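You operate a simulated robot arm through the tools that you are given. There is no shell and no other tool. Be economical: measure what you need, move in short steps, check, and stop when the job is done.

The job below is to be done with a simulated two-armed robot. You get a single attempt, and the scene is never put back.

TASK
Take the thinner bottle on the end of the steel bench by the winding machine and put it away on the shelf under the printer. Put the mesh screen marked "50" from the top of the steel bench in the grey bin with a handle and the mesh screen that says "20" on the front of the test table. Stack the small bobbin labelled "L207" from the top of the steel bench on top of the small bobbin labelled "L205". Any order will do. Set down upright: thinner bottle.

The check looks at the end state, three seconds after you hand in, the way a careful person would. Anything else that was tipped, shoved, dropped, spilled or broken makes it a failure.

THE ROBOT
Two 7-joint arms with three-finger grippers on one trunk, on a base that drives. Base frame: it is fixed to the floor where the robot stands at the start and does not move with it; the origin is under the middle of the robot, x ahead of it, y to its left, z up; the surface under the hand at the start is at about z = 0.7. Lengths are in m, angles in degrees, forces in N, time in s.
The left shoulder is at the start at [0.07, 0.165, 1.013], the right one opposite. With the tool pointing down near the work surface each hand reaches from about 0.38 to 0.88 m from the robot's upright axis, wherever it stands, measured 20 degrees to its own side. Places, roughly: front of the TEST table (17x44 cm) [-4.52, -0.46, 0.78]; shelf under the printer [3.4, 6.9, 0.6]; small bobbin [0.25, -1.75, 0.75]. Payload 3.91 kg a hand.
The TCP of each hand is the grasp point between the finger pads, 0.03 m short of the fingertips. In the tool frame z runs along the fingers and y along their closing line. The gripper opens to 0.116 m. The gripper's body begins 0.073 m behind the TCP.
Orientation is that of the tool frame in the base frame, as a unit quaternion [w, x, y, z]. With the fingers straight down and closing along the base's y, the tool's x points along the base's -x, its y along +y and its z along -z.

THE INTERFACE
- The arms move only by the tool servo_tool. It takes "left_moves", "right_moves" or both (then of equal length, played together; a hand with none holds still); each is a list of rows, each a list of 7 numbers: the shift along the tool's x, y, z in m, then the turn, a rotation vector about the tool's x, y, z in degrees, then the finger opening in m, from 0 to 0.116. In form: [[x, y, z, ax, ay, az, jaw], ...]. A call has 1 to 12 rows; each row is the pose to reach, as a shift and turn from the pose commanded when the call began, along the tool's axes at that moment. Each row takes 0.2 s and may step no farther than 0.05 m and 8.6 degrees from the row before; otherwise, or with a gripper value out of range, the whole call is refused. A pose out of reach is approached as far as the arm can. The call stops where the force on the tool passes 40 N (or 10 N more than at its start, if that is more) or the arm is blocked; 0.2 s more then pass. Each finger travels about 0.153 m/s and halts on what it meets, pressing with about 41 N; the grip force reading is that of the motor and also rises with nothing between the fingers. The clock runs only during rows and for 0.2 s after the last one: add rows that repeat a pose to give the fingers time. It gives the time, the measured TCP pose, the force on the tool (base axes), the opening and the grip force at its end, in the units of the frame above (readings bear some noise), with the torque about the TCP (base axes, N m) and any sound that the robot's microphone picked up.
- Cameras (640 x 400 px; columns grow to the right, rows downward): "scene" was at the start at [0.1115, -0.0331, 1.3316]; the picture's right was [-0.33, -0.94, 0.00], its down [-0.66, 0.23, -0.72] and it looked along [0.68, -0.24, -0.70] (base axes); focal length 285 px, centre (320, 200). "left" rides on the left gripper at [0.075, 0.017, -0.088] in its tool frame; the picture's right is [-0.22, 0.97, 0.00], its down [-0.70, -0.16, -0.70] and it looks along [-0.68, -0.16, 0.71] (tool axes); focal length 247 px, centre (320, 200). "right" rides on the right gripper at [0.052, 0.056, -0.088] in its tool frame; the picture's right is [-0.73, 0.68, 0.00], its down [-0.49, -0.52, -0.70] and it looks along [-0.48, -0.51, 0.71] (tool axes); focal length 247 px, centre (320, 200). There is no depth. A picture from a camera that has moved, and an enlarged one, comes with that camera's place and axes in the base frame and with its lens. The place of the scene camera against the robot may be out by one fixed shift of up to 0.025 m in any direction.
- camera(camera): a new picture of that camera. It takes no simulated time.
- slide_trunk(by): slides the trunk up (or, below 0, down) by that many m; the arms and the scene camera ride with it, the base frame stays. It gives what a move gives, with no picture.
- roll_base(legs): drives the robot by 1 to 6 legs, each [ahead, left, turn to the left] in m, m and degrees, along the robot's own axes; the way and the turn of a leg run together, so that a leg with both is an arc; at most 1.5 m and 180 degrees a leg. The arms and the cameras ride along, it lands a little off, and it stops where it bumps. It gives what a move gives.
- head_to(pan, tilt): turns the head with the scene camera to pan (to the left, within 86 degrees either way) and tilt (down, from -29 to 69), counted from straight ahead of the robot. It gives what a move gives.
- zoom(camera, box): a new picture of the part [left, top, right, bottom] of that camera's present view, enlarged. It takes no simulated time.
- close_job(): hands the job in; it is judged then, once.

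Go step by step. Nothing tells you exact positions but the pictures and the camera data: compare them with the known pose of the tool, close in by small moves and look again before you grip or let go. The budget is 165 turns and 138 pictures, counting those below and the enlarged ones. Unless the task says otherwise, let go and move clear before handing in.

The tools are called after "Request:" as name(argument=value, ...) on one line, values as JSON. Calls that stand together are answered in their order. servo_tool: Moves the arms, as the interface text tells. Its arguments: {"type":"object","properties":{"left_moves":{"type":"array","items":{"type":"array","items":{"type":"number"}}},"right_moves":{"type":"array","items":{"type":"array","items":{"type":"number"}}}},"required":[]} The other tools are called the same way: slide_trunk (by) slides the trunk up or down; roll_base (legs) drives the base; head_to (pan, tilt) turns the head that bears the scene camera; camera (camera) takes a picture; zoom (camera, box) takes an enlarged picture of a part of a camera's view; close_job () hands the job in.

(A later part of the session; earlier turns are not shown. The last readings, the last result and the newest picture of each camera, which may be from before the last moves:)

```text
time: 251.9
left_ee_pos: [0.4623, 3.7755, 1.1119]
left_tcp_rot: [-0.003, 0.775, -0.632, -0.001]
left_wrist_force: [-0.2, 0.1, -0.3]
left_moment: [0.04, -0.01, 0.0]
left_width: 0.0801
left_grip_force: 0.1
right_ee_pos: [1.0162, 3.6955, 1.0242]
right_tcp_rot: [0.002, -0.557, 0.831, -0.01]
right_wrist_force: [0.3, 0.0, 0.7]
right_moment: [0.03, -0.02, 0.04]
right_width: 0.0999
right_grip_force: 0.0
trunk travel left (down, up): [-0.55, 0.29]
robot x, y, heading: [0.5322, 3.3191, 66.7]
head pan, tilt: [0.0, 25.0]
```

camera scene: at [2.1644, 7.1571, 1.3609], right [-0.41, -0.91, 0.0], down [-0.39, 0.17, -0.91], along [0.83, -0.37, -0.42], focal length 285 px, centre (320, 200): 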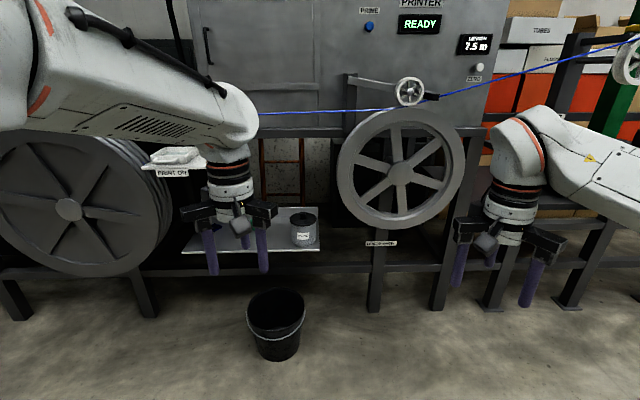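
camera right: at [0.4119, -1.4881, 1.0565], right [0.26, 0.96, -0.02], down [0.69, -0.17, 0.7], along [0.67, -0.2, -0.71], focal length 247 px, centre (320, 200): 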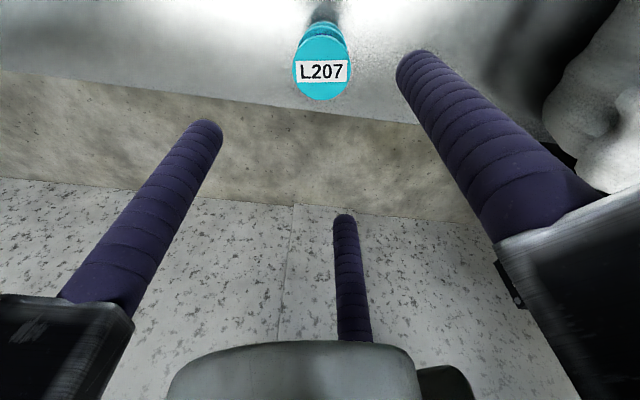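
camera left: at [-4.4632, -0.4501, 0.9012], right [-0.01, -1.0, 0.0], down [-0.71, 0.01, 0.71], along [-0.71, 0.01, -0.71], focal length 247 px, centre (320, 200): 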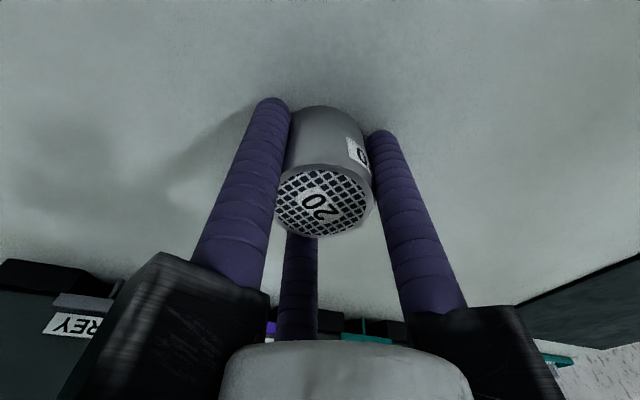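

Request:
roll_base(legs=[[0, -0.08, 0.5], [-1.3, 0, 0], [-1.3, 0, 0]])

```text
time: 265.2
left_ee_pos: [-0.4742, 1.3565, 1.1113]
left_tcp_rot: [-0.002, 0.777, -0.629, -0.001]
left_wrist_force: [0.3, 0.0, -0.1]
left_moment: [0.01, 0.04, 0.01]
left_width: 0.0798
left_grip_force: 0.1
right_ee_pos: [0.0805, 1.2808, 1.0251]
right_tcp_rot: [0.0, -0.559, 0.829, -0.011]
right_wrist_force: [-0.3, -0.2, 0.9]
right_moment: [-0.02, 0.03, 0.0]
right_width: 0.1001
right_grip_force: 0.0
trunk travel left (down, up): [-0.55, 0.29]
robot x, y, heading: [-0.4007, 0.9026, 67.3]
head pan, tilt: [0.0, 25.0]
```

Back near the bench without contact. I reverse a bit more, face the bench and approach.

Request:
roll_base(legs=[[-0.5, 0, 0], [0, 0, -67], [0.3, -0.4, 0]])

Request:
head_to(pan=-5, tilt=45)

Request:
camera(camera="scene")

```text
time: 273.6
left_ee_pos: [0.0966, 0.2859, 1.1115]
left_tcp_rot: [0.003, -0.303, 0.953, -0.001]
left_wrist_force: [0.7, -0.2, 0.3]
left_moment: [0.03, 0.01, 0.01]
left_width: 0.0801
left_grip_force: 0.0
right_ee_pos: [0.2477, -0.2533, 1.0242]
right_tcp_rot: [-0.005, -0.012, 1.0, -0.01]
right_wrist_force: [-0.3, 0.3, -0.1]
right_moment: [-0.01, 0.04, 0.01]
right_width: 0.1001
right_grip_force: 0.0
trunk travel left (down, up): [-0.55, 0.29]
robot x, y, heading: [-0.2917, 0.0407, 0.4]
head pan, tilt: [0.0, 25.0]
```

```text
time: 274.4
left_ee_pos: [0.0973, 0.2865, 1.11]
left_tcp_rot: [0.003, -0.302, 0.953, -0.001]
left_wrist_force: [-0.2, -0.3, 0.0]
left_moment: [0.0, 0.02, -0.01]
left_width: 0.0802
left_grip_force: 0.1
right_ee_pos: [0.2465, -0.2525, 1.0235]
right_tcp_rot: [-0.004, -0.012, 1.0, -0.01]
right_wrist_force: [-0.2, -0.5, -0.2]
right_moment: [-0.01, 0.02, -0.04]
right_width: 0.0998
right_grip_force: 0.0
trunk travel left (down, up): [-0.55, 0.29]
robot x, y, heading: [-0.2914, 0.0398, 0.5]
head pan, tilt: [-5.0, 45.0]
```

```text
52 pictures are left
camera scene: at [-0.1789, 0.0287, 1.3304], right [-0.08, -1.0, 0.0], down [-0.7, 0.06, -0.71], along [0.71, -0.06, -0.71], focal length 285 px, centre (320, 200)
```

scene: 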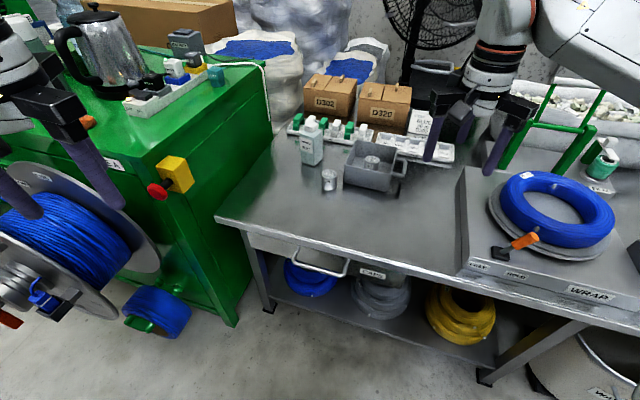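

Bottle seen. I approach 0.18 m and bring the right hand above it.

Request:
roll_base(legs=[[0.18, 0, 0]])

Request:
zoom(camera="scene", box=[240, 90, 440, 215])

```text
time: 275.9
left_ee_pos: [0.2795, 0.288, 1.1111]
left_tcp_rot: [0.002, -0.303, 0.953, 0.0]
left_wrist_force: [-0.5, 0.1, 0.3]
left_moment: [-0.01, 0.02, 0.0]
left_width: 0.0798
left_grip_force: 0.0
right_ee_pos: [0.4281, -0.2514, 1.0232]
right_tcp_rot: [-0.005, -0.011, 1.0, -0.011]
right_wrist_force: [0.4, 0.1, -0.3]
right_moment: [-0.01, 0.02, 0.0]
right_width: 0.1
right_grip_force: 0.0
trunk travel left (down, up): [-0.55, 0.29]
robot x, y, heading: [-0.1124, 0.0438, 0.2]
head pan, tilt: [-5.0, 45.0]
```

```text
3.20 times, centred on (340, 152) of scene
camera zoom: at [0.0035, 0.0298, 1.3302], right [-0.08, -1.0, 0.0], down [-0.71, 0.06, -0.71], along [0.7, -0.06, -0.71], focal length 912 px, centre (256, 352)
```

zoom: 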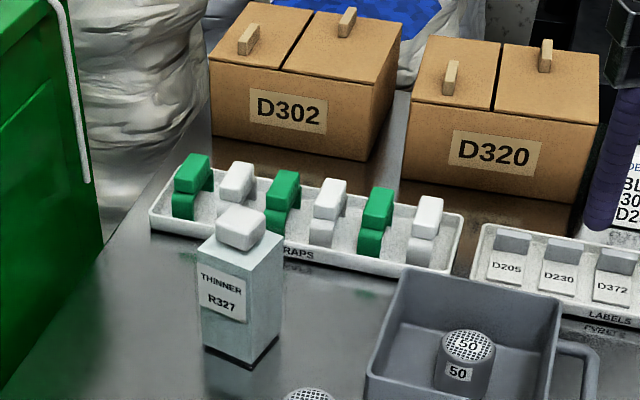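

The bottle (body ≈5.8×4.8 cm, turned 45°) is centred about (0.645, -0.004), body top z≈0.82, cap top ≈0.856. I bring the right hand above it, turned 45° to match its faces.

Request:
servo_tool(right_moves=[[-0.024, 0.028, 0, 0, 0, 5, 0.1], [-0.048, 0.056, 0, 0, 0, 10, 0.1], [-0.072, 0.084, 0, 0, 0, 15, 0.1], [-0.096, 0.112, 0, 0, 0, 20, 0.1], [-0.12, 0.14, 0, 0, 0, 25, 0.1], [-0.145, 0.168, 0, 0, 0, 30, 0.1], [-0.17, 0.196, 0.02, 0, 0, 35, 0.1], [-0.194, 0.222, 0.04, 0, 0, 40, 0.1], [-0.217, 0.248, 0.06, 0, 0, 45, 0.1], [-0.217, 0.248, 0.08, 0, 0, 45, 0.1], [-0.217, 0.248, 0.08, 0, 0, 45, 0.1]])

Request:
camera(camera="right")

Request:
camera(camera="scene")

```text
time: 278.4
left_ee_pos: [0.2788, 0.2885, 1.1109]
left_tcp_rot: [0.003, -0.303, 0.953, -0.001]
left_wrist_force: [-0.6, -0.2, 0.6]
left_moment: [0.01, -0.01, 0.02]
left_width: 0.0801
left_grip_force: 0.0
right_ee_pos: [0.6623, -0.0374, 0.9508]
right_tcp_rot: [-0.003, 0.367, 0.93, -0.014]
right_wrist_force: [-0.1, -0.7, -0.5]
right_moment: [-0.01, -0.02, 0.02]
right_width: 0.0998
right_grip_force: 0.0
right hand out of reach, approached as far as the arm can: row 4, 5, 6, 7, 8, 9, 10, 11
trunk travel left (down, up): [-0.55, 0.29]
robot x, y, heading: [-0.112, 0.0426, 0.4]
head pan, tilt: [-5.0, 45.0]
```

```text
50 pictures are left
camera right: at [0.6629, 0.0412, 1.0377], right [1.0, 0.0, -0.01], down [0.01, -0.7, 0.72], along [-0.01, -0.72, -0.7], focal length 247 px, centre (320, 200)
```

right: 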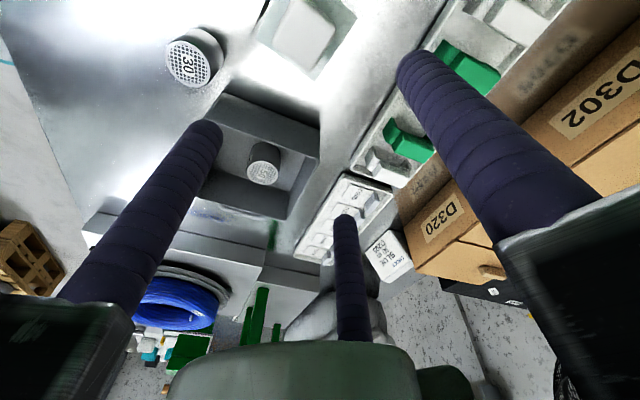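

```text
49 pictures are left
camera scene: at [0.0026, 0.0303, 1.3303], right [-0.08, -1.0, 0.0], down [-0.7, 0.06, -0.71], along [0.7, -0.06, -0.71], focal length 285 px, centre (320, 200)
```

scene: 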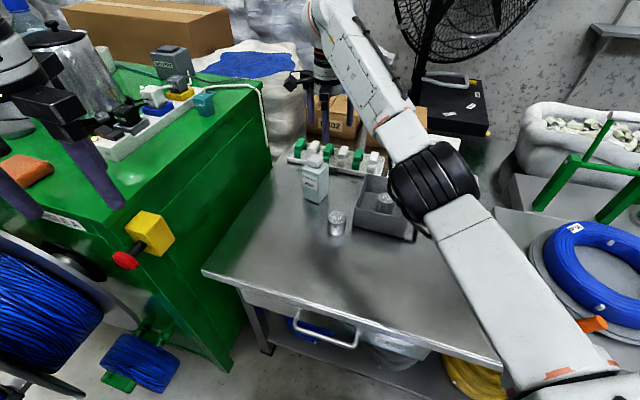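

The cross-body reach was refused part-way, though the hand is close, at (0.662, -0.037). I check the remaining correction from here.

Request:
servo_tool(right_moves=[[0.012, 0.004, 0, 0, 0, 0, 0.1], [0.024, 0.008, 0, 0, 0, 0, 0.1], [0.035, 0.0125, 0, 0, 0, 0, 0.1], [0.035, 0.0125, 0, 0, 0, 0, 0.1]])

Request:
camera(camera="right")

```text
time: 279.4
left_ee_pos: [0.2788, 0.287, 1.1108]
left_tcp_rot: [0.003, -0.303, 0.953, 0.0]
left_wrist_force: [0.2, 0.5, -0.5]
left_moment: [0.0, -0.01, 0.03]
left_width: 0.08
left_grip_force: 0.0
right_ee_pos: [0.6612, -0.0373, 0.9507]
right_tcp_rot: [-0.003, 0.367, 0.93, -0.015]
right_wrist_force: [-0.7, 0.0, -0.1]
right_moment: [0.01, -0.01, 0.02]
right_width: 0.1001
right_grip_force: 0.1
right hand out of reach, approached as far as the arm can: row 1, 2, 3, 4
trunk travel left (down, up): [-0.55, 0.29]
robot x, y, heading: [-0.1127, 0.0409, 0.3]
head pan, tilt: [-5.0, 45.0]
```

```text
48 pictures are left
camera right: at [0.6626, 0.0425, 1.0374], right [1.0, 0.0, -0.02], down [0.01, -0.7, 0.72], along [-0.01, -0.72, -0.7], focal length 247 px, centre (320, 200)
```

right: 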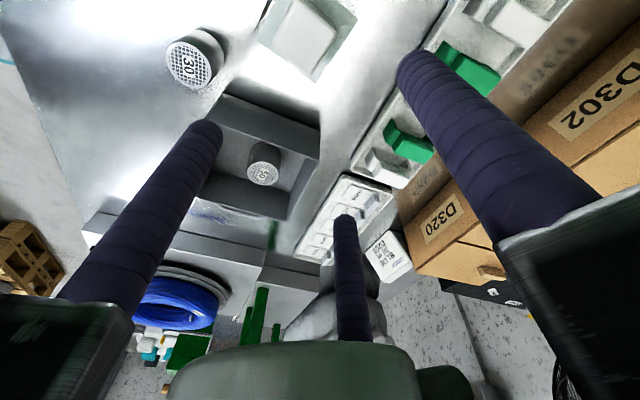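

The right wrist is at a limit with that turn. I retract, and turn the base left about 32° so that the other 45° alignment is natural for the right arm.

Request:
servo_tool(right_moves=[[0.005, -0.035, -0.01, 0, 0, -5, 0.1], [0.01, -0.07, -0.02, 0, 0, -10, 0.1], [0.015, -0.105, -0.03, 0, 0, -15, 0.1], [0.02, -0.14, -0.04, 0, 0, -20, 0.1], [0.025, -0.175, -0.05, 0, 0, -25, 0.1], [0.03, -0.21, -0.06, 0, 0, -30, 0.1], [0.035, -0.245, -0.06, 0, 0, -35, 0.1], [0.04, -0.28, -0.06, 0, 0, -40, 0.1], [0.046, -0.317, -0.06, 0, 0, -43, 0.1], [0.046, -0.317, -0.06, 0, 0, -43, 0.1]])

Request:
roll_base(legs=[[0, -0.05, 32]])

Request:
camera(camera="scene")

```text
time: 281.6
left_ee_pos: [0.2792, 0.2871, 1.1105]
left_tcp_rot: [0.002, -0.302, 0.953, 0.0]
left_wrist_force: [0.4, 0.2, -0.8]
left_moment: [-0.04, 0.02, 0.03]
left_width: 0.0799
left_grip_force: 0.1
right_ee_pos: [0.4112, -0.2324, 1.0166]
right_tcp_rot: [-0.006, 0.005, 1.0, -0.01]
right_wrist_force: [-0.6, -0.4, 0.4]
right_moment: [0.01, 0.02, -0.02]
right_width: 0.0999
right_grip_force: 0.0
right hand out of reach, approached as far as the arm can: row 1, 2, 3, 4, 5
trunk travel left (down, up): [-0.55, 0.29]
robot x, y, heading: [-0.1115, 0.0406, 0.4]
head pan, tilt: [-5.0, 45.0]
```

```text
time: 283.5
left_ee_pos: [0.1008, 0.4086, 1.1107]
left_tcp_rot: [0.003, -0.555, 0.832, 0.001]
left_wrist_force: [-0.2, 0.8, 0.8]
left_moment: [0.0, 0.02, -0.01]
left_width: 0.0801
left_grip_force: 0.1
right_ee_pos: [0.4911, 0.0399, 1.0154]
right_tcp_rot: [-0.001, -0.271, 0.962, -0.01]
right_wrist_force: [0.2, -0.8, -0.8]
right_moment: [0.02, 0.0, 0.0]
right_width: 0.1
right_grip_force: 0.2
trunk travel left (down, up): [-0.55, 0.29]
robot x, y, heading: [-0.1019, -0.0069, 32.7]
head pan, tilt: [-5.0, 45.0]
```

```text
47 pictures are left
camera scene: at [-0.0002, 0.0532, 1.3303], right [0.46, -0.89, 0.0], down [-0.63, -0.33, -0.71], along [0.63, 0.33, -0.71], focal length 285 px, centre (320, 200)
```

scene: 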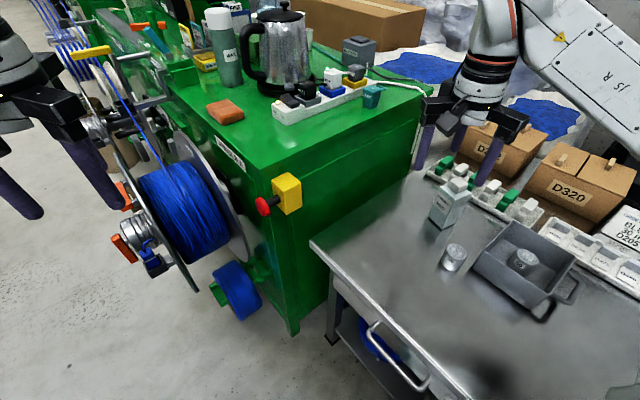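

Now the bottle is ahead-right of the robot. I move the hand above it with 13.5° more turn.

Request:
servo_tool(right_moves=[[-0.02, -0.022, 0, 0, 0, -3, 0.1], [-0.04, -0.044, 0.01, 0, 0, -6, 0.1], [-0.06, -0.066, 0.02, 0, 0, -9, 0.1], [-0.08, -0.088, 0.035, 0, 0, -12, 0.1], [-0.1, -0.11, 0.05, 0, 0, -13.5, 0.1], [-0.108, -0.118, 0.065, 0, 0, -13.5, 0.1], [-0.108, -0.118, 0.065, 0, 0, -13.5, 0.1]])

Request:
camera(camera="right")

Request:
zoom(camera="scene", box=[380, 110, 560, 290])

```text
time: 285.1
left_ee_pos: [0.1016, 0.4102, 1.1109]
left_tcp_rot: [0.003, -0.555, 0.832, 0.001]
left_wrist_force: [0.4, 0.0, 0.7]
left_moment: [0.0, -0.01, -0.01]
left_width: 0.08
left_grip_force: 0.0
right_ee_pos: [0.6452, -0.0059, 0.952]
right_tcp_rot: [-0.004, -0.382, 0.924, -0.009]
right_wrist_force: [-0.1, 0.7, -0.3]
right_moment: [0.0, 0.03, -0.02]
right_width: 0.0997
right_grip_force: 0.0
trunk travel left (down, up): [-0.55, 0.29]
robot x, y, heading: [-0.0973, -0.0008, 32.6]
head pan, tilt: [-5.0, 45.0]
```

```text
46 pictures are left
camera right: at [0.5671, -0.0015, 1.0411], right [0.04, 1.0, -0.02], down [0.71, -0.01, 0.7], along [0.7, -0.04, -0.71], focal length 247 px, centre (320, 200)
```

right: 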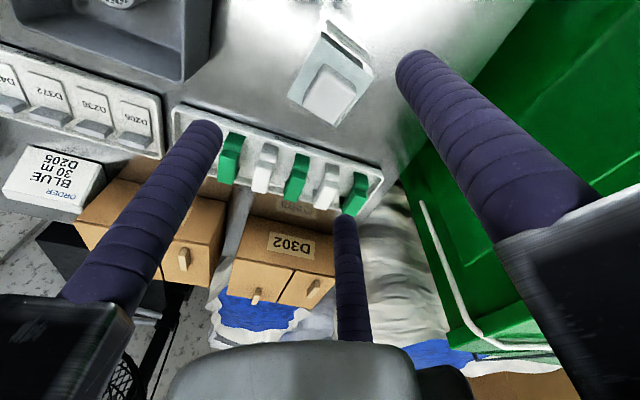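

```text
2.22 times, centred on (470, 200) of scene
camera zoom: at [-0.0004, 0.0532, 1.3303], right [0.46, -0.89, 0.0], down [-0.63, -0.33, -0.71], along [0.63, 0.33, -0.71], focal length 633 px, centre (-13, 200)
```

zoom: 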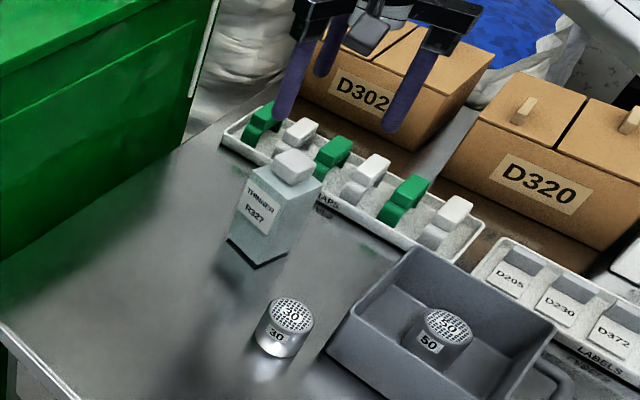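

Bottle centre is at about (0.641, 0.000). I correct, descend to surround the cap, and check.

Request:
servo_tool(right_moves=[[-0.0014, 0.007, 0, 0, 0, 0, 0.11], [-0.0014, 0.007, 0.03, 0, 0, 0, 0.11], [-0.0014, 0.007, 0.06, 0, 0, 0, 0.11], [-0.0014, 0.007, 0.08, 0, 0, 0, 0.11], [-0.0014, 0.007, 0.08, 0, 0, 0, 0.11]])

Request:
camera(camera="right")

Request:
zoom(camera="scene", box=[380, 110, 560, 290])

```text
time: 286.3
left_ee_pos: [0.1021, 0.4108, 1.1116]
left_tcp_rot: [0.002, -0.555, 0.832, 0.0]
left_wrist_force: [0.3, -1.2, -0.6]
left_moment: [-0.01, 0.01, 0.03]
left_width: 0.0802
left_grip_force: 0.1
right_ee_pos: [0.6406, -0.0016, 0.8711]
right_tcp_rot: [-0.003, -0.382, 0.924, -0.009]
right_wrist_force: [0.1, 0.7, -0.5]
right_moment: [-0.01, -0.01, 0.0]
right_width: 0.11
right_grip_force: 0.2
trunk travel left (down, up): [-0.55, 0.29]
robot x, y, heading: [-0.0983, -0.0045, 32.4]
head pan, tilt: [-5.0, 45.0]
```

```text
44 pictures are left
camera right: at [0.5626, 0.0032, 0.9602], right [0.04, 1.0, -0.02], down [0.71, -0.01, 0.7], along [0.7, -0.04, -0.71], focal length 247 px, centre (320, 200)
```

right: 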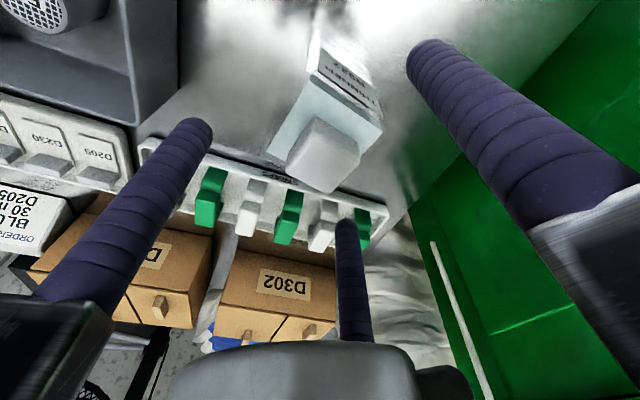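

```text
2.22 times, centred on (470, 200) of scene
camera zoom: at [-0.0003, 0.0532, 1.3303], right [0.46, -0.89, 0.0], down [-0.63, -0.33, -0.71], along [0.63, 0.33, -0.71], focal length 633 px, centre (-13, 200)
```

zoom: 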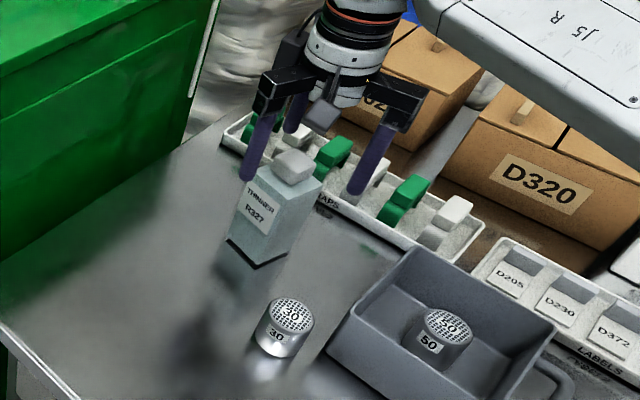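

Well placed; the body is turned about 8° more than the hand. I rotate 8°, descend to z≈0.80, then look.

Request:
servo_tool(right_moves=[[-0.002, -0.001, 0, 0, 0, -4, 0.11], [-0.002, -0.001, 0.01, 0, 0, -8, 0.11], [-0.002, -0.001, 0.03, 0, 0, -8, 0.11], [-0.002, -0.001, 0.05, 0, 0, -8, 0.11], [-0.002, -0.001, 0.07, 0, 0, -8, 0.11], [-0.002, -0.001, 0.07, 0, 0, -8, 0.11]])

Request:
camera(camera="right")

Request:
zoom(camera="scene", box=[380, 110, 560, 290])

```text
time: 287.7
left_ee_pos: [0.1006, 0.41, 1.1113]
left_tcp_rot: [0.003, -0.556, 0.831, 0.001]
left_wrist_force: [-0.3, -0.3, 0.1]
left_moment: [-0.01, -0.01, -0.02]
left_width: 0.0801
left_grip_force: 0.1
right_ee_pos: [0.6408, -0.0017, 0.8027]
right_tcp_rot: [-0.004, -0.446, 0.895, -0.009]
right_wrist_force: [0.0, -0.6, -0.1]
right_moment: [-0.02, -0.03, -0.01]
right_width: 0.1102
right_grip_force: 0.0
trunk travel left (down, up): [-0.55, 0.29]
robot x, y, heading: [-0.0942, -0.0092, 32.6]
head pan, tilt: [-5.0, 45.0]
```

```text
42 pictures are left
camera right: at [0.5645, -0.0084, 0.8912], right [-0.1, 0.99, -0.02], down [0.71, 0.09, 0.7], along [0.7, 0.06, -0.71], focal length 247 px, centre (320, 200)
```

right: 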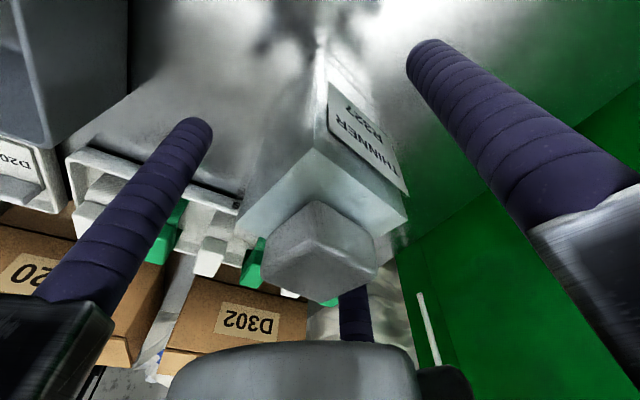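

```text
2.22 times, centred on (470, 200) of scene
camera zoom: at [-0.0004, 0.0531, 1.3303], right [0.46, -0.89, 0.0], down [-0.63, -0.33, -0.71], along [0.63, 0.33, -0.71], focal length 633 px, centre (-13, 200)
```

zoom: 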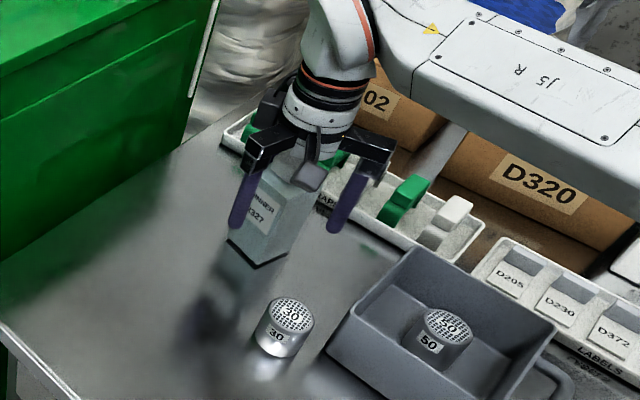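

The fingers surround the body. Close gently and see.

Request:
servo_tool(right_moves=[[0, 0, 0, 0, 0, 0, 0.09], [0, 0, 0, 0, 0, 0, 0.075], [0, 0, 0, 0, 0, 0, 0.065], [0, 0, 0, 0, 0, 0, 0.055], [0, 0, 0, 0, 0, 0, 0.045], [0, 0, 0, 0, 0, 0, 0.03], [0, 0, 0, 0, 0, 0, 0.03], [0, 0, 0, 0, 0, 0, 0.03]])

Request:
camera(camera="right")

Request:
zoom(camera="scene", box=[380, 110, 560, 290])

```text
time: 289.5
left_ee_pos: [0.1016, 0.4111, 1.1113]
left_tcp_rot: [0.004, -0.555, 0.832, 0.001]
left_wrist_force: [-0.6, 0.2, -0.1]
left_moment: [-0.01, -0.01, 0.0]
left_width: 0.08
left_grip_force: 0.0
right_ee_pos: [0.6423, -0.0023, 0.8025]
right_tcp_rot: [-0.003, -0.445, 0.895, -0.009]
right_wrist_force: [1.5, -0.1, 0.3]
right_moment: [0.14, -0.19, -0.05]
right_width: 0.0748
right_grip_force: 41.0
trunk travel left (down, up): [-0.55, 0.29]
robot x, y, heading: [-0.0987, -0.0042, 33.0]
head pan, tilt: [-5.0, 45.0]
```

```text
40 pictures are left
camera right: at [0.5648, -0.0084, 0.8913], right [-0.1, 0.99, -0.02], down [0.71, 0.09, 0.7], along [0.7, 0.06, -0.71], focal length 247 px, centre (320, 200)
```

right: 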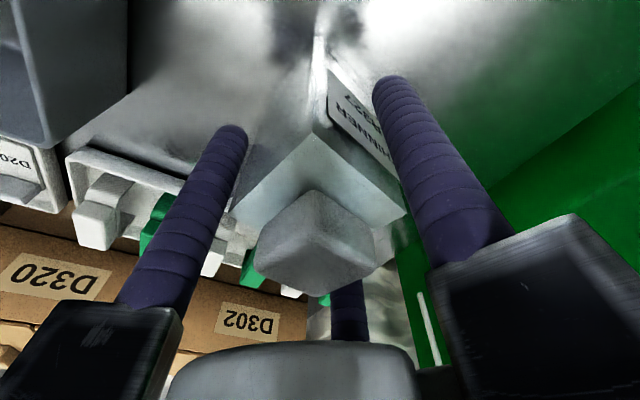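

```text
2.22 times, centred on (470, 200) of scene
camera zoom: at [0.0, 0.0531, 1.3303], right [0.46, -0.89, 0.0], down [-0.63, -0.33, -0.71], along [0.63, 0.33, -0.71], focal length 633 px, centre (-13, 200)
```

zoom: 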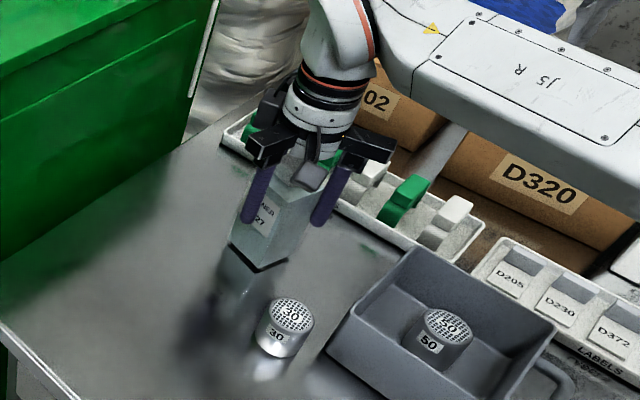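

Gripped at 0.075 with 41 N. I lift slowly and check for slip or tilt.

Request:
servo_tool(right_moves=[[0, 0, -0.004, 0, 0, 0, 0.03], [0, 0, -0.008, 0, 0, 0, 0.03], [0, 0, -0.015, 0, 0, 0, 0.03], [0, 0, -0.025, 0, 0, 0, 0.03], [0, 0, -0.025, 0, 0, 0, 0.03]])

Request:
zoom(camera="scene", box=[380, 110, 560, 290])

```text
time: 290.7
left_ee_pos: [0.1033, 0.4109, 1.1116]
left_tcp_rot: [0.003, -0.555, 0.832, 0.001]
left_wrist_force: [0.9, 0.2, 0.6]
left_moment: [-0.03, 0.01, -0.03]
left_width: 0.0801
left_grip_force: 0.1
right_ee_pos: [0.6423, -0.002, 0.828]
right_tcp_rot: [-0.005, -0.446, 0.895, -0.01]
right_wrist_force: [0.6, -0.8, -3.3]
right_moment: [0.04, 0.03, 0.03]
right_width: 0.0746
right_grip_force: 41.2
trunk travel left (down, up): [-0.55, 0.29]
robot x, y, heading: [-0.1014, -0.0059, 32.4]
head pan, tilt: [-5.0, 45.0]
```

```text
2.22 times, centred on (470, 200) of scene
camera zoom: at [0.0006, 0.0531, 1.3302], right [0.46, -0.89, 0.0], down [-0.63, -0.33, -0.71], along [0.63, 0.33, -0.71], focal length 633 px, centre (-13, 200)
```

zoom: 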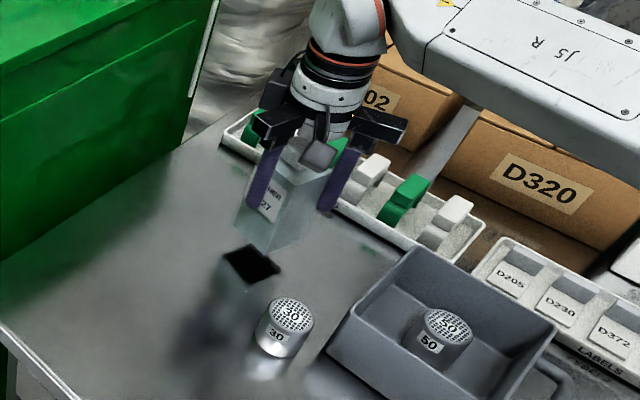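

The bottle is held firmly and upright. Lift high and tuck it in toward the robot.

Request:
servo_tool(right_moves=[[0, 0, -0.04, 0, 0, 0, 0.03], [0, 0, -0.08, 0, 0, 0, 0.03], [0, 0, -0.12, 0, 0, 0, 0.03], [0, 0, -0.16, 0, 0, 0, 0.03], [0.014, 0.035, -0.18, 0, 0, 0, 0.03], [0.028, 0.07, -0.18, 0, 0, 0, 0.03], [0.042, 0.105, -0.18, 0, 0, 0, 0.03], [0.056, 0.14, -0.18, 0, 0, 0, 0.03], [0.07, 0.175, -0.18, 0, 0, 0, 0.03], [0.084, 0.21, -0.18, 0, 0, 0, 0.03], [0.098, 0.245, -0.18, 0, 0, 0, 0.03], [0.098, 0.245, -0.18, 0, 0, 0, 0.03]])

Request:
camera(camera="scene")

```text
time: 293.3
left_ee_pos: [0.1031, 0.4099, 1.111]
left_tcp_rot: [0.002, -0.554, 0.833, 0.001]
left_wrist_force: [0.6, 0.2, -0.1]
left_moment: [0.0, 0.03, -0.02]
left_width: 0.0797
left_grip_force: 0.1
right_ee_pos: [0.3903, 0.0714, 1.0046]
right_tcp_rot: [-0.005, -0.445, 0.896, -0.009]
right_wrist_force: [0.2, -0.1, -3.4]
right_moment: [0.01, 0.02, -0.02]
right_width: 0.0747
right_grip_force: 41.0
trunk travel left (down, up): [-0.55, 0.29]
robot x, y, heading: [-0.0988, -0.0046, 33.0]
head pan, tilt: [-5.0, 45.0]
```

```text
37 pictures are left
camera scene: at [0.0012, 0.0525, 1.3302], right [0.46, -0.89, 0.0], down [-0.63, -0.33, -0.71], along [0.63, 0.33, -0.71], focal length 285 px, centre (320, 200)
```

scene: 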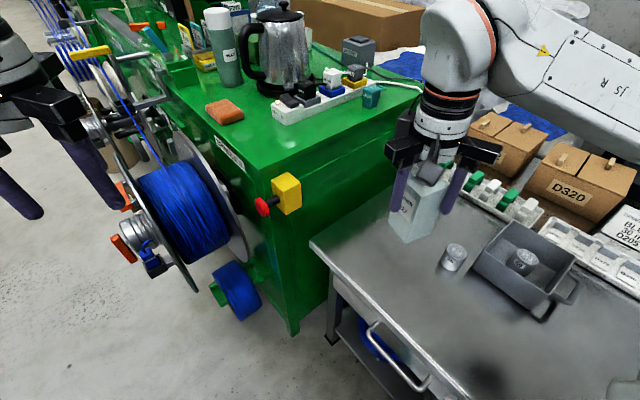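

Now back off the bench, turn up the hall, and follow the same lane.

Request:
roll_base(legs=[[-0.29, 0.419, 0], [0, 0, 34.4], [0.7, 0, 0]])

Request:
head_to(pan=0, tilt=30)

Request:
camera(camera="scene")

```text
time: 301.4
left_ee_pos: [-0.3596, 1.2912, 1.1113]
left_tcp_rot: [-0.002, 0.774, -0.633, -0.002]
left_wrist_force: [-0.4, 0.1, -0.5]
left_moment: [-0.01, 0.03, -0.01]
left_width: 0.0798
left_grip_force: 0.1
right_ee_pos: [0.0669, 1.1726, 1.0055]
right_tcp_rot: [-0.001, -0.688, 0.726, -0.011]
right_wrist_force: [0.0, 0.2, -2.8]
right_moment: [0.01, 0.04, -0.01]
right_width: 0.0748
right_grip_force: 41.4
trunk travel left (down, up): [-0.55, 0.29]
robot x, y, heading: [-0.2924, 0.8367, 66.8]
head pan, tilt: [-5.0, 45.0]
```

```text
time: 302.2
left_ee_pos: [-0.3597, 1.2902, 1.1106]
left_tcp_rot: [-0.003, 0.774, -0.633, -0.002]
left_wrist_force: [-0.7, -0.1, -0.1]
left_moment: [0.0, 0.01, -0.01]
left_width: 0.0799
left_grip_force: 0.0
right_ee_pos: [0.0674, 1.1714, 1.0055]
right_tcp_rot: [0.0, -0.688, 0.726, -0.011]
right_wrist_force: [-0.5, -0.4, -4.5]
right_moment: [0.0, 0.0, -0.02]
right_width: 0.0747
right_grip_force: 41.3
trunk travel left (down, up): [-0.55, 0.29]
robot x, y, heading: [-0.2924, 0.8341, 66.7]
head pan, tilt: [0.0, 30.0]
```

```text
36 pictures are left
camera scene: at [-0.253, 0.9574, 1.3528], right [0.92, -0.4, 0.0], down [-0.2, -0.46, -0.87], along [0.34, 0.79, -0.5], focal length 285 px, centre (320, 200)
```

scene: 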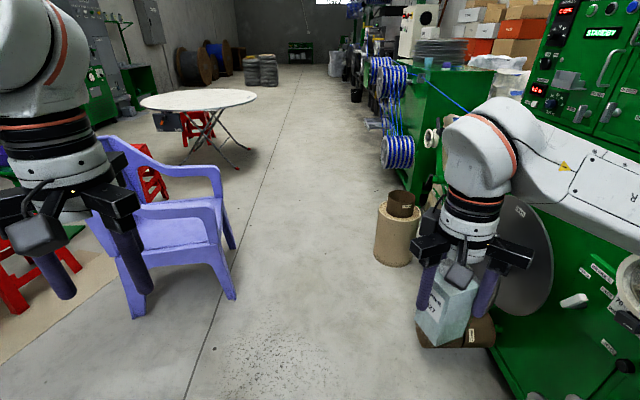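

Lane clear. I go on with a slight left drift, keeping clear of chair and reels.

Request:
roll_base(legs=[[0.8, 0.1, 0.6], [1.4, 0, 0], [0.5, 0.08, 0]])

```text
time: 315.6
left_ee_pos: [0.5098, 3.8453, 1.1105]
left_tcp_rot: [-0.004, 0.78, -0.626, -0.001]
left_wrist_force: [-0.6, 0.3, 0.3]
left_moment: [0.0, 0.0, -0.01]
left_width: 0.0801
left_grip_force: 0.1
right_ee_pos: [0.9412, 3.732, 1.0036]
right_tcp_rot: [0.0, -0.694, 0.72, -0.01]
right_wrist_force: [-1.0, -0.3, -2.7]
right_moment: [0.0, -0.01, -0.02]
right_width: 0.0745
right_grip_force: 40.9
trunk travel left (down, up): [-0.55, 0.29]
robot x, y, heading: [0.5823, 3.3887, 67.7]
head pan, tilt: [0.0, 30.0]
```

Request:
roll_base(legs=[[1.45, 0.1, 0], [1.45, 0, 0], [1.45, 0, 0], [0, 0, -90]])

Request:
head_to(pan=-5, tilt=30)

Request:
camera(camera="scene")

```text
time: 340.4
left_ee_pos: [2.588, 7.5599, 1.1112]
left_tcp_rot: [0.002, -0.122, 0.993, 0.0]
left_wrist_force: [-0.7, 0.9, -0.3]
left_moment: [0.0, -0.02, -0.02]
left_width: 0.0801
left_grip_force: 0.0
right_ee_pos: [2.4873, 7.1274, 1.004]
right_tcp_rot: [-0.007, 0.003, 1.0, -0.007]
right_wrist_force: [0.4, -0.4, -3.3]
right_moment: [0.0, 0.04, -0.03]
right_width: 0.0749
right_grip_force: 40.8
trunk travel left (down, up): [-0.55, 0.29]
robot x, y, heading: [2.1318, 7.4719, -20.9]
head pan, tilt: [0.0, 30.0]
```

```text
time: 341.0
left_ee_pos: [2.5861, 7.559, 1.1117]
left_tcp_rot: [0.002, -0.122, 0.993, 0.0]
left_wrist_force: [-0.7, -0.2, 0.5]
left_moment: [-0.02, 0.03, 0.0]
left_width: 0.0798
left_grip_force: 0.0
right_ee_pos: [2.4873, 7.1271, 1.0049]
right_tcp_rot: [-0.007, 0.004, 1.0, -0.006]
right_wrist_force: [0.0, 0.2, -3.0]
right_moment: [0.01, -0.02, 0.01]
right_width: 0.0748
right_grip_force: 40.7
trunk travel left (down, up): [-0.55, 0.29]
robot x, y, heading: [2.137, 7.4701, -21.0]
head pan, tilt: [-5.0, 30.0]
```

```text
35 pictures are left
camera scene: at [2.2461, 7.4085, 1.3529], right [-0.43, -0.9, 0.0], down [-0.45, 0.22, -0.87], along [0.78, -0.38, -0.5], focal length 285 px, centre (320, 200)
```

scene: 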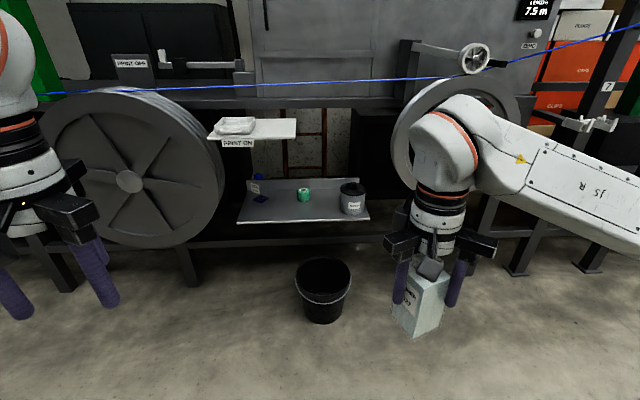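

Triangulating from two views, the shelf surface is at z≈0.635 with its front edge from (3.35, 7.28) to (3.11, 6.74). I choose (3.29, 6.95), in front of the tape and left of the waste jar, and position the base clear of bucket and wheel.

Request:
roll_base(legs=[[0, 0, -1.7], [0.483, 0.06, 0]])

Request:
slide_trunk(by=-0.15)

Request:
head_to(pan=-5, tilt=35)

Request:
camera(camera="scene")

```text
time: 344.3
left_ee_pos: [3.0567, 7.4182, 1.1111]
left_tcp_rot: [0.003, -0.107, 0.994, -0.001]
left_wrist_force: [-0.3, 0.2, 0.0]
left_moment: [0.01, 0.03, 0.0]
left_width: 0.08
left_grip_force: 0.1
right_ee_pos: [2.9451, 6.9877, 1.005]
right_tcp_rot: [-0.007, 0.019, 1.0, -0.007]
right_wrist_force: [0.2, -0.5, -3.3]
right_moment: [0.01, -0.03, -0.02]
right_width: 0.0746
right_grip_force: 40.8
trunk travel left (down, up): [-0.55, 0.29]
robot x, y, heading: [2.5998, 7.3453, -22.5]
head pan, tilt: [-5.0, 30.0]
```

```text
time: 346.0
left_ee_pos: [3.057, 7.417, 0.961]
left_tcp_rot: [0.003, -0.107, 0.994, -0.001]
left_wrist_force: [-0.7, 0.2, 0.5]
left_moment: [-0.02, 0.0, -0.03]
left_width: 0.0802
left_grip_force: 0.1
right_ee_pos: [2.9445, 6.9878, 0.8548]
right_tcp_rot: [-0.008, 0.018, 1.0, -0.006]
right_wrist_force: [0.4, -0.3, -3.9]
right_moment: [-0.01, -0.04, -0.01]
right_width: 0.075
right_grip_force: 40.6
trunk travel left (down, up): [-0.4, 0.44]
robot x, y, heading: [2.5974, 7.3445, -22.3]
head pan, tilt: [-5.0, 30.0]
```

```text
time: 346.7
left_ee_pos: [3.0578, 7.4172, 0.9618]
left_tcp_rot: [0.003, -0.107, 0.994, 0.0]
left_wrist_force: [0.8, 0.1, 0.2]
left_moment: [-0.01, 0.02, 0.01]
left_width: 0.08
left_grip_force: 0.0
right_ee_pos: [2.9436, 6.9874, 0.8552]
right_tcp_rot: [-0.008, 0.019, 1.0, -0.007]
right_wrist_force: [-0.2, 0.3, -3.1]
right_moment: [-0.01, 0.01, -0.02]
right_width: 0.0748
right_grip_force: 40.8
trunk travel left (down, up): [-0.4, 0.44]
robot x, y, heading: [2.6061, 7.3417, -22.6]
head pan, tilt: [-5.0, 35.0]
```

```text
34 pictures are left
camera scene: at [2.71, 7.277, 1.1951], right [-0.46, -0.89, 0.0], down [-0.51, 0.26, -0.82], along [0.73, -0.38, -0.57], focal length 285 px, centre (320, 200)
```

scene: 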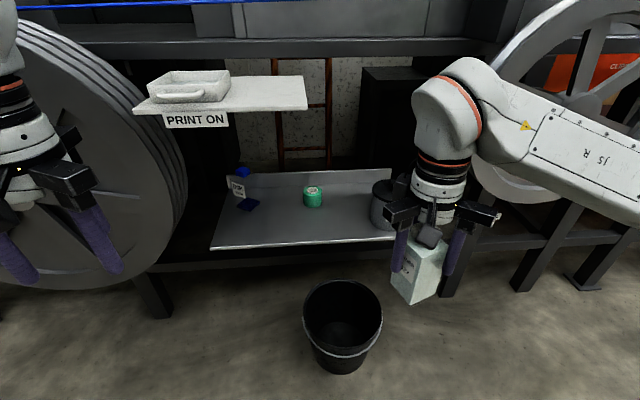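

The bottle is in front of the shelf, and the target projects to the clear patch in front of the green tape. I move the bottle over it, 0.11 m above.

Request:
servo_tool(right_moves=[[-0.035, -0.02, 0, 0, 0, 0, 0.03], [-0.07, -0.02, 0, 0, 0, 0, 0.03], [-0.105, -0.02, 0, 0, 0, 0, 0.03], [-0.14, -0.021, 0, 0, 0, 0, 0.03], [-0.175, -0.021, 0, 0, 0, 0, 0.03], [-0.21, -0.022, 0, 0, 0, 0, 0.03], [-0.245, -0.022, 0, 0, 0, 0, 0.03], [-0.28, -0.023, 0, 0, 0, 0, 0.03], [-0.315, -0.023, 0, 0, 0, 0, 0.03], [-0.346, -0.024, 0, 0, 0, 0, 0.03], [-0.346, -0.024, 0, 0, 0, 0, 0.03]])

Request:
camera(camera="scene")

Request:
camera(camera="right")

```text
time: 349.1
left_ee_pos: [3.0572, 7.416, 0.9602]
left_tcp_rot: [0.002, -0.109, 0.994, 0.0]
left_wrist_force: [-1.0, 0.1, -0.3]
left_moment: [0.01, 0.0, 0.0]
left_width: 0.0801
left_grip_force: 0.0
right_ee_pos: [3.2899, 6.9513, 0.8491]
right_tcp_rot: [-0.007, 0.017, 1.0, -0.007]
right_wrist_force: [0.2, -0.7, -3.2]
right_moment: [0.09, -0.02, 0.0]
right_width: 0.0746
right_grip_force: 41.3
trunk travel left (down, up): [-0.4, 0.44]
robot x, y, heading: [2.5988, 7.3451, -22.4]
head pan, tilt: [-5.0, 35.0]
```

```text
33 pictures are left
camera scene: at [2.7101, 7.2755, 1.1949], right [-0.46, -0.89, 0.0], down [-0.51, 0.27, -0.82], along [0.73, -0.38, -0.57], focal length 285 px, centre (320, 200)
```

scene: 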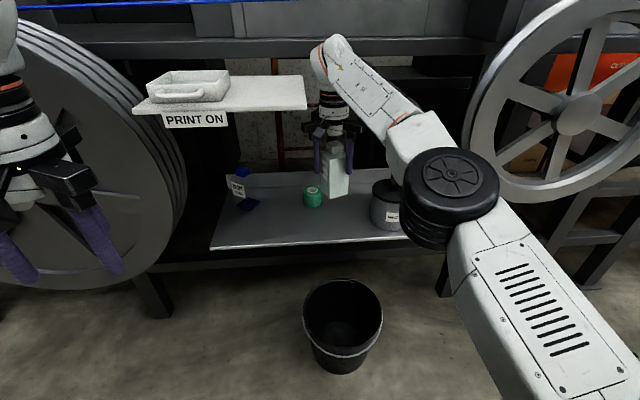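

```text
32 pictures are left
camera right: at [3.2394, 7.0102, 0.9379], right [0.75, 0.66, -0.02], down [0.48, -0.53, 0.7], along [0.45, -0.54, -0.71], focal length 247 px, centre (320, 200)
```

right: 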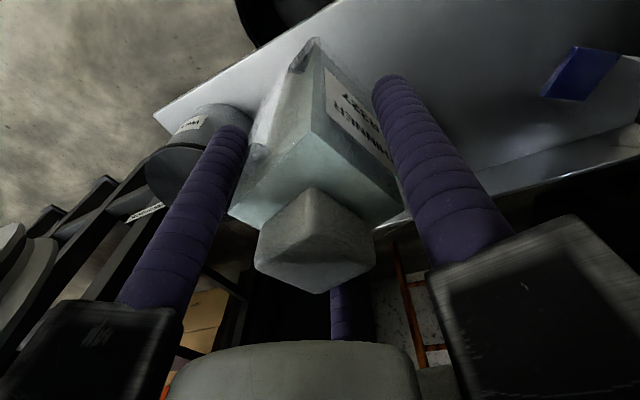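

The wrist view shows the shelf's front edge about 35 mm further in than my scene estimate. I tuck the left hand back, then move the base 0.045 m ahead to bring the bottle fully over the shelf.

Request:
servo_tool(left_moves=[[0.03, 0, 0, 0, 0, 0, 0.08], [0.06, 0, 0, 0, 0, 0, 0.08], [0.08, 0, 0, 0, 0, 0, 0.08]])

Request:
roll_base(legs=[[0.045, 0.012, 0]])

Request:
camera(camera="right")

Request:
camera(camera="scene")

```text
time: 349.9
left_ee_pos: [2.9775, 7.399, 0.9594]
left_tcp_rot: [0.003, -0.108, 0.994, -0.001]
left_wrist_force: [0.2, -0.4, 0.5]
left_moment: [0.0, -0.01, 0.0]
left_width: 0.0801
left_grip_force: 0.0
right_ee_pos: [3.2885, 6.9509, 0.8512]
right_tcp_rot: [-0.007, 0.018, 1.0, -0.008]
right_wrist_force: [-0.7, -0.1, -3.7]
right_moment: [0.01, 0.0, -0.01]
right_width: 0.0748
right_grip_force: 40.6
trunk travel left (down, up): [-0.4, 0.44]
robot x, y, heading: [2.6028, 7.3447, -22.2]
head pan, tilt: [-5.0, 35.0]
```

```text
time: 350.8
left_ee_pos: [3.0259, 7.3927, 0.9592]
left_tcp_rot: [0.002, -0.108, 0.994, -0.001]
left_wrist_force: [0.6, -0.7, -0.2]
left_moment: [-0.02, 0.05, 0.02]
left_width: 0.0801
left_grip_force: 0.1
right_ee_pos: [3.3359, 6.9454, 0.8483]
right_tcp_rot: [-0.009, 0.019, 1.0, -0.007]
right_wrist_force: [0.5, -0.6, -4.0]
right_moment: [0.0, 0.03, -0.01]
right_width: 0.0746
right_grip_force: 41.0
trunk travel left (down, up): [-0.4, 0.44]
robot x, y, heading: [2.6487, 7.3335, -22.4]
head pan, tilt: [-5.0, 35.0]
```

```text
31 pictures are left
camera right: at [3.2867, 7.0041, 0.9374], right [0.76, 0.65, -0.02], down [0.48, -0.53, 0.7], along [0.45, -0.54, -0.71], focal length 247 px, centre (320, 200)
```

right: 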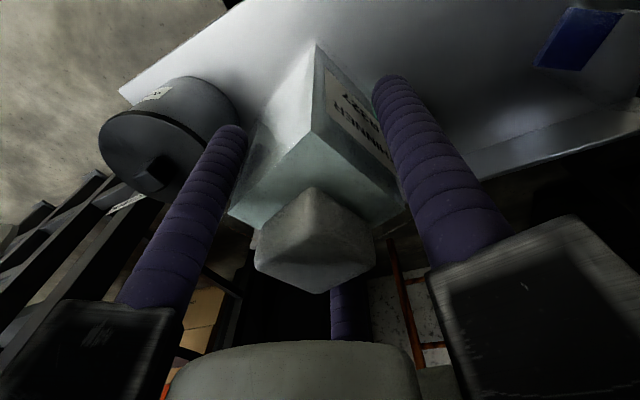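

```text
30 pictures are left
camera scene: at [2.758, 7.2707, 1.1948], right [-0.46, -0.89, 0.0], down [-0.51, 0.26, -0.82], along [0.73, -0.38, -0.58], focal length 285 px, centre (320, 200)
```

scene: 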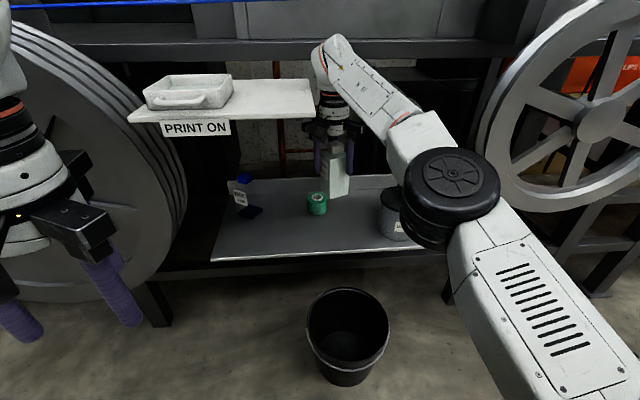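

The bottle hangs over the shelf but lands near the tape. I shift 25 mm toward the waste jar and 8 mm forward, then lower to just above the surface.

Request:
servo_tool(right_moves=[[0.008, -0.01, 0, 0, 0, 0, 0.03], [0.0162, -0.0206, 0, 0, 0, 0, 0.03], [0.0162, -0.0206, 0.02, 0, 0, 0, 0.03], [0.0162, -0.0206, 0.04, 0, 0, 0, 0.03], [0.0162, -0.0206, 0.06, 0, 0, 0, 0.03], [0.0162, -0.0206, 0.06, 0, 0, 0, 0.03]])

Request:
zoom(camera="scene", box=[200, 120, 440, 270])

Request:
camera(camera="right")

```text
time: 352.2
left_ee_pos: [3.0242, 7.3932, 0.9601]
left_tcp_rot: [0.002, -0.108, 0.994, 0.0]
left_wrist_force: [-0.9, 0.1, -0.7]
left_moment: [-0.02, -0.02, 0.0]
left_width: 0.0802
left_grip_force: 0.0
right_ee_pos: [3.3175, 6.9244, 0.79]
right_tcp_rot: [-0.007, 0.018, 1.0, -0.007]
right_wrist_force: [0.4, 0.3, -3.2]
right_moment: [0.0, 0.02, 0.01]
right_width: 0.0748
right_grip_force: 41.0
trunk travel left (down, up): [-0.4, 0.44]
robot x, y, heading: [2.6489, 7.3343, -22.2]
head pan, tilt: [-5.0, 35.0]
```

```text
2.67 times, centred on (320, 195) of scene
camera zoom: at [2.7562, 7.2711, 1.1951], right [-0.46, -0.89, 0.0], down [-0.51, 0.26, -0.82], along [0.73, -0.38, -0.57], focal length 760 px, centre (320, 213)
```

zoom: 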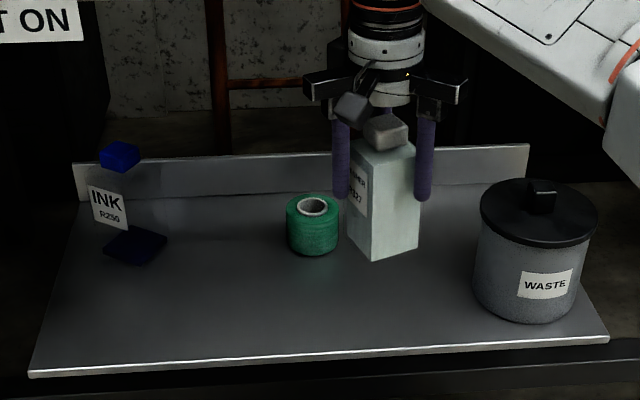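

```text
28 pictures are left
camera right: at [3.2676, 6.9839, 0.8795], right [0.76, 0.65, -0.02], down [0.48, -0.53, 0.7], along [0.45, -0.54, -0.71], focal length 247 px, centre (320, 200)
```

right: 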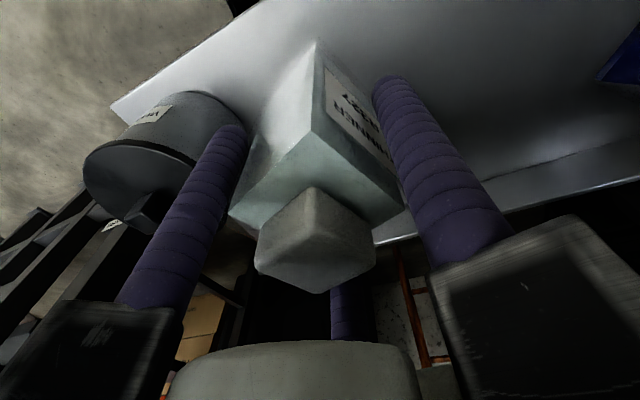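

Good spacing on all sides. I lower toward contact.

Request:
servo_tool(right_moves=[[0, 0, 0.015, 0, 0, 0, 0.03], [0, 0, 0.03, 0, 0, 0, 0.03], [0, 0, 0.038, 0, 0, 0, 0.03], [0, 0, 0.038, 0, 0, 0, 0.03]])

Request:
zoom(camera="scene", box=[280, 150, 400, 250])

```text
time: 353.2
left_ee_pos: [3.0252, 7.3944, 0.9611]
left_tcp_rot: [0.002, -0.108, 0.994, -0.001]
left_wrist_force: [-0.7, -0.2, 0.1]
left_moment: [0.0, 0.04, 0.02]
left_width: 0.0799
left_grip_force: 0.0
right_ee_pos: [3.3174, 6.9244, 0.7524]
right_tcp_rot: [-0.009, 0.018, 1.0, -0.006]
right_wrist_force: [0.5, 0.5, -2.2]
right_moment: [0.02, 0.02, 0.01]
right_width: 0.0748
right_grip_force: 41.3
trunk travel left (down, up): [-0.4, 0.44]
robot x, y, heading: [2.6485, 7.3363, -22.6]
head pan, tilt: [-5.0, 35.0]
```

```text
4.00 times, centred on (340, 200) of scene
camera zoom: at [2.7563, 7.271, 1.195], right [-0.46, -0.89, 0.0], down [-0.51, 0.26, -0.82], along [0.73, -0.38, -0.57], focal length 1140 px, centre (240, 200)
```

zoom: 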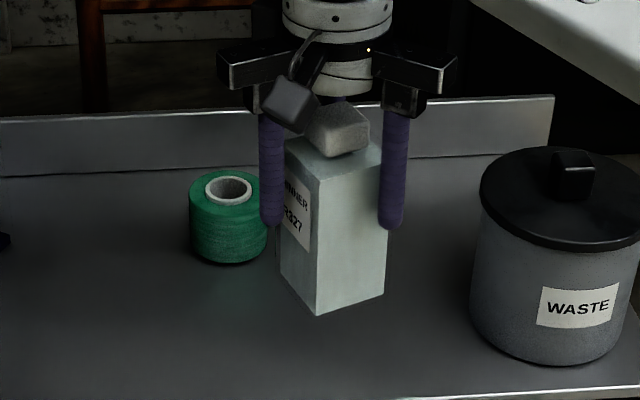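

Request:
servo_tool(right_moves=[[0, 0, 0.003, 0, 0, 0, 0.03], [0, 0, 0.006, 0, 0, 0, 0.03], [0, 0, 0.009, 0, 0, 0, 0.03], [0, 0, 0.009, 0, 0, 0, 0.03]])

```text
time: 354.2
left_ee_pos: [3.0257, 7.3941, 0.9602]
left_tcp_rot: [0.002, -0.108, 0.994, 0.0]
left_wrist_force: [-0.4, -0.1, -0.6]
left_moment: [0.03, 0.03, 0.0]
left_width: 0.0798
left_grip_force: 0.1
right_ee_pos: [3.3168, 6.9243, 0.7442]
right_tcp_rot: [-0.009, 0.018, 1.0, -0.007]
right_wrist_force: [-0.7, 0.2, -1.7]
right_moment: [0.02, 0.02, 0.02]
right_width: 0.0747
right_grip_force: 41.2
trunk travel left (down, up): [-0.4, 0.44]
robot x, y, heading: [2.6478, 7.3377, -22.7]
head pan, tilt: [-5.0, 35.0]
```

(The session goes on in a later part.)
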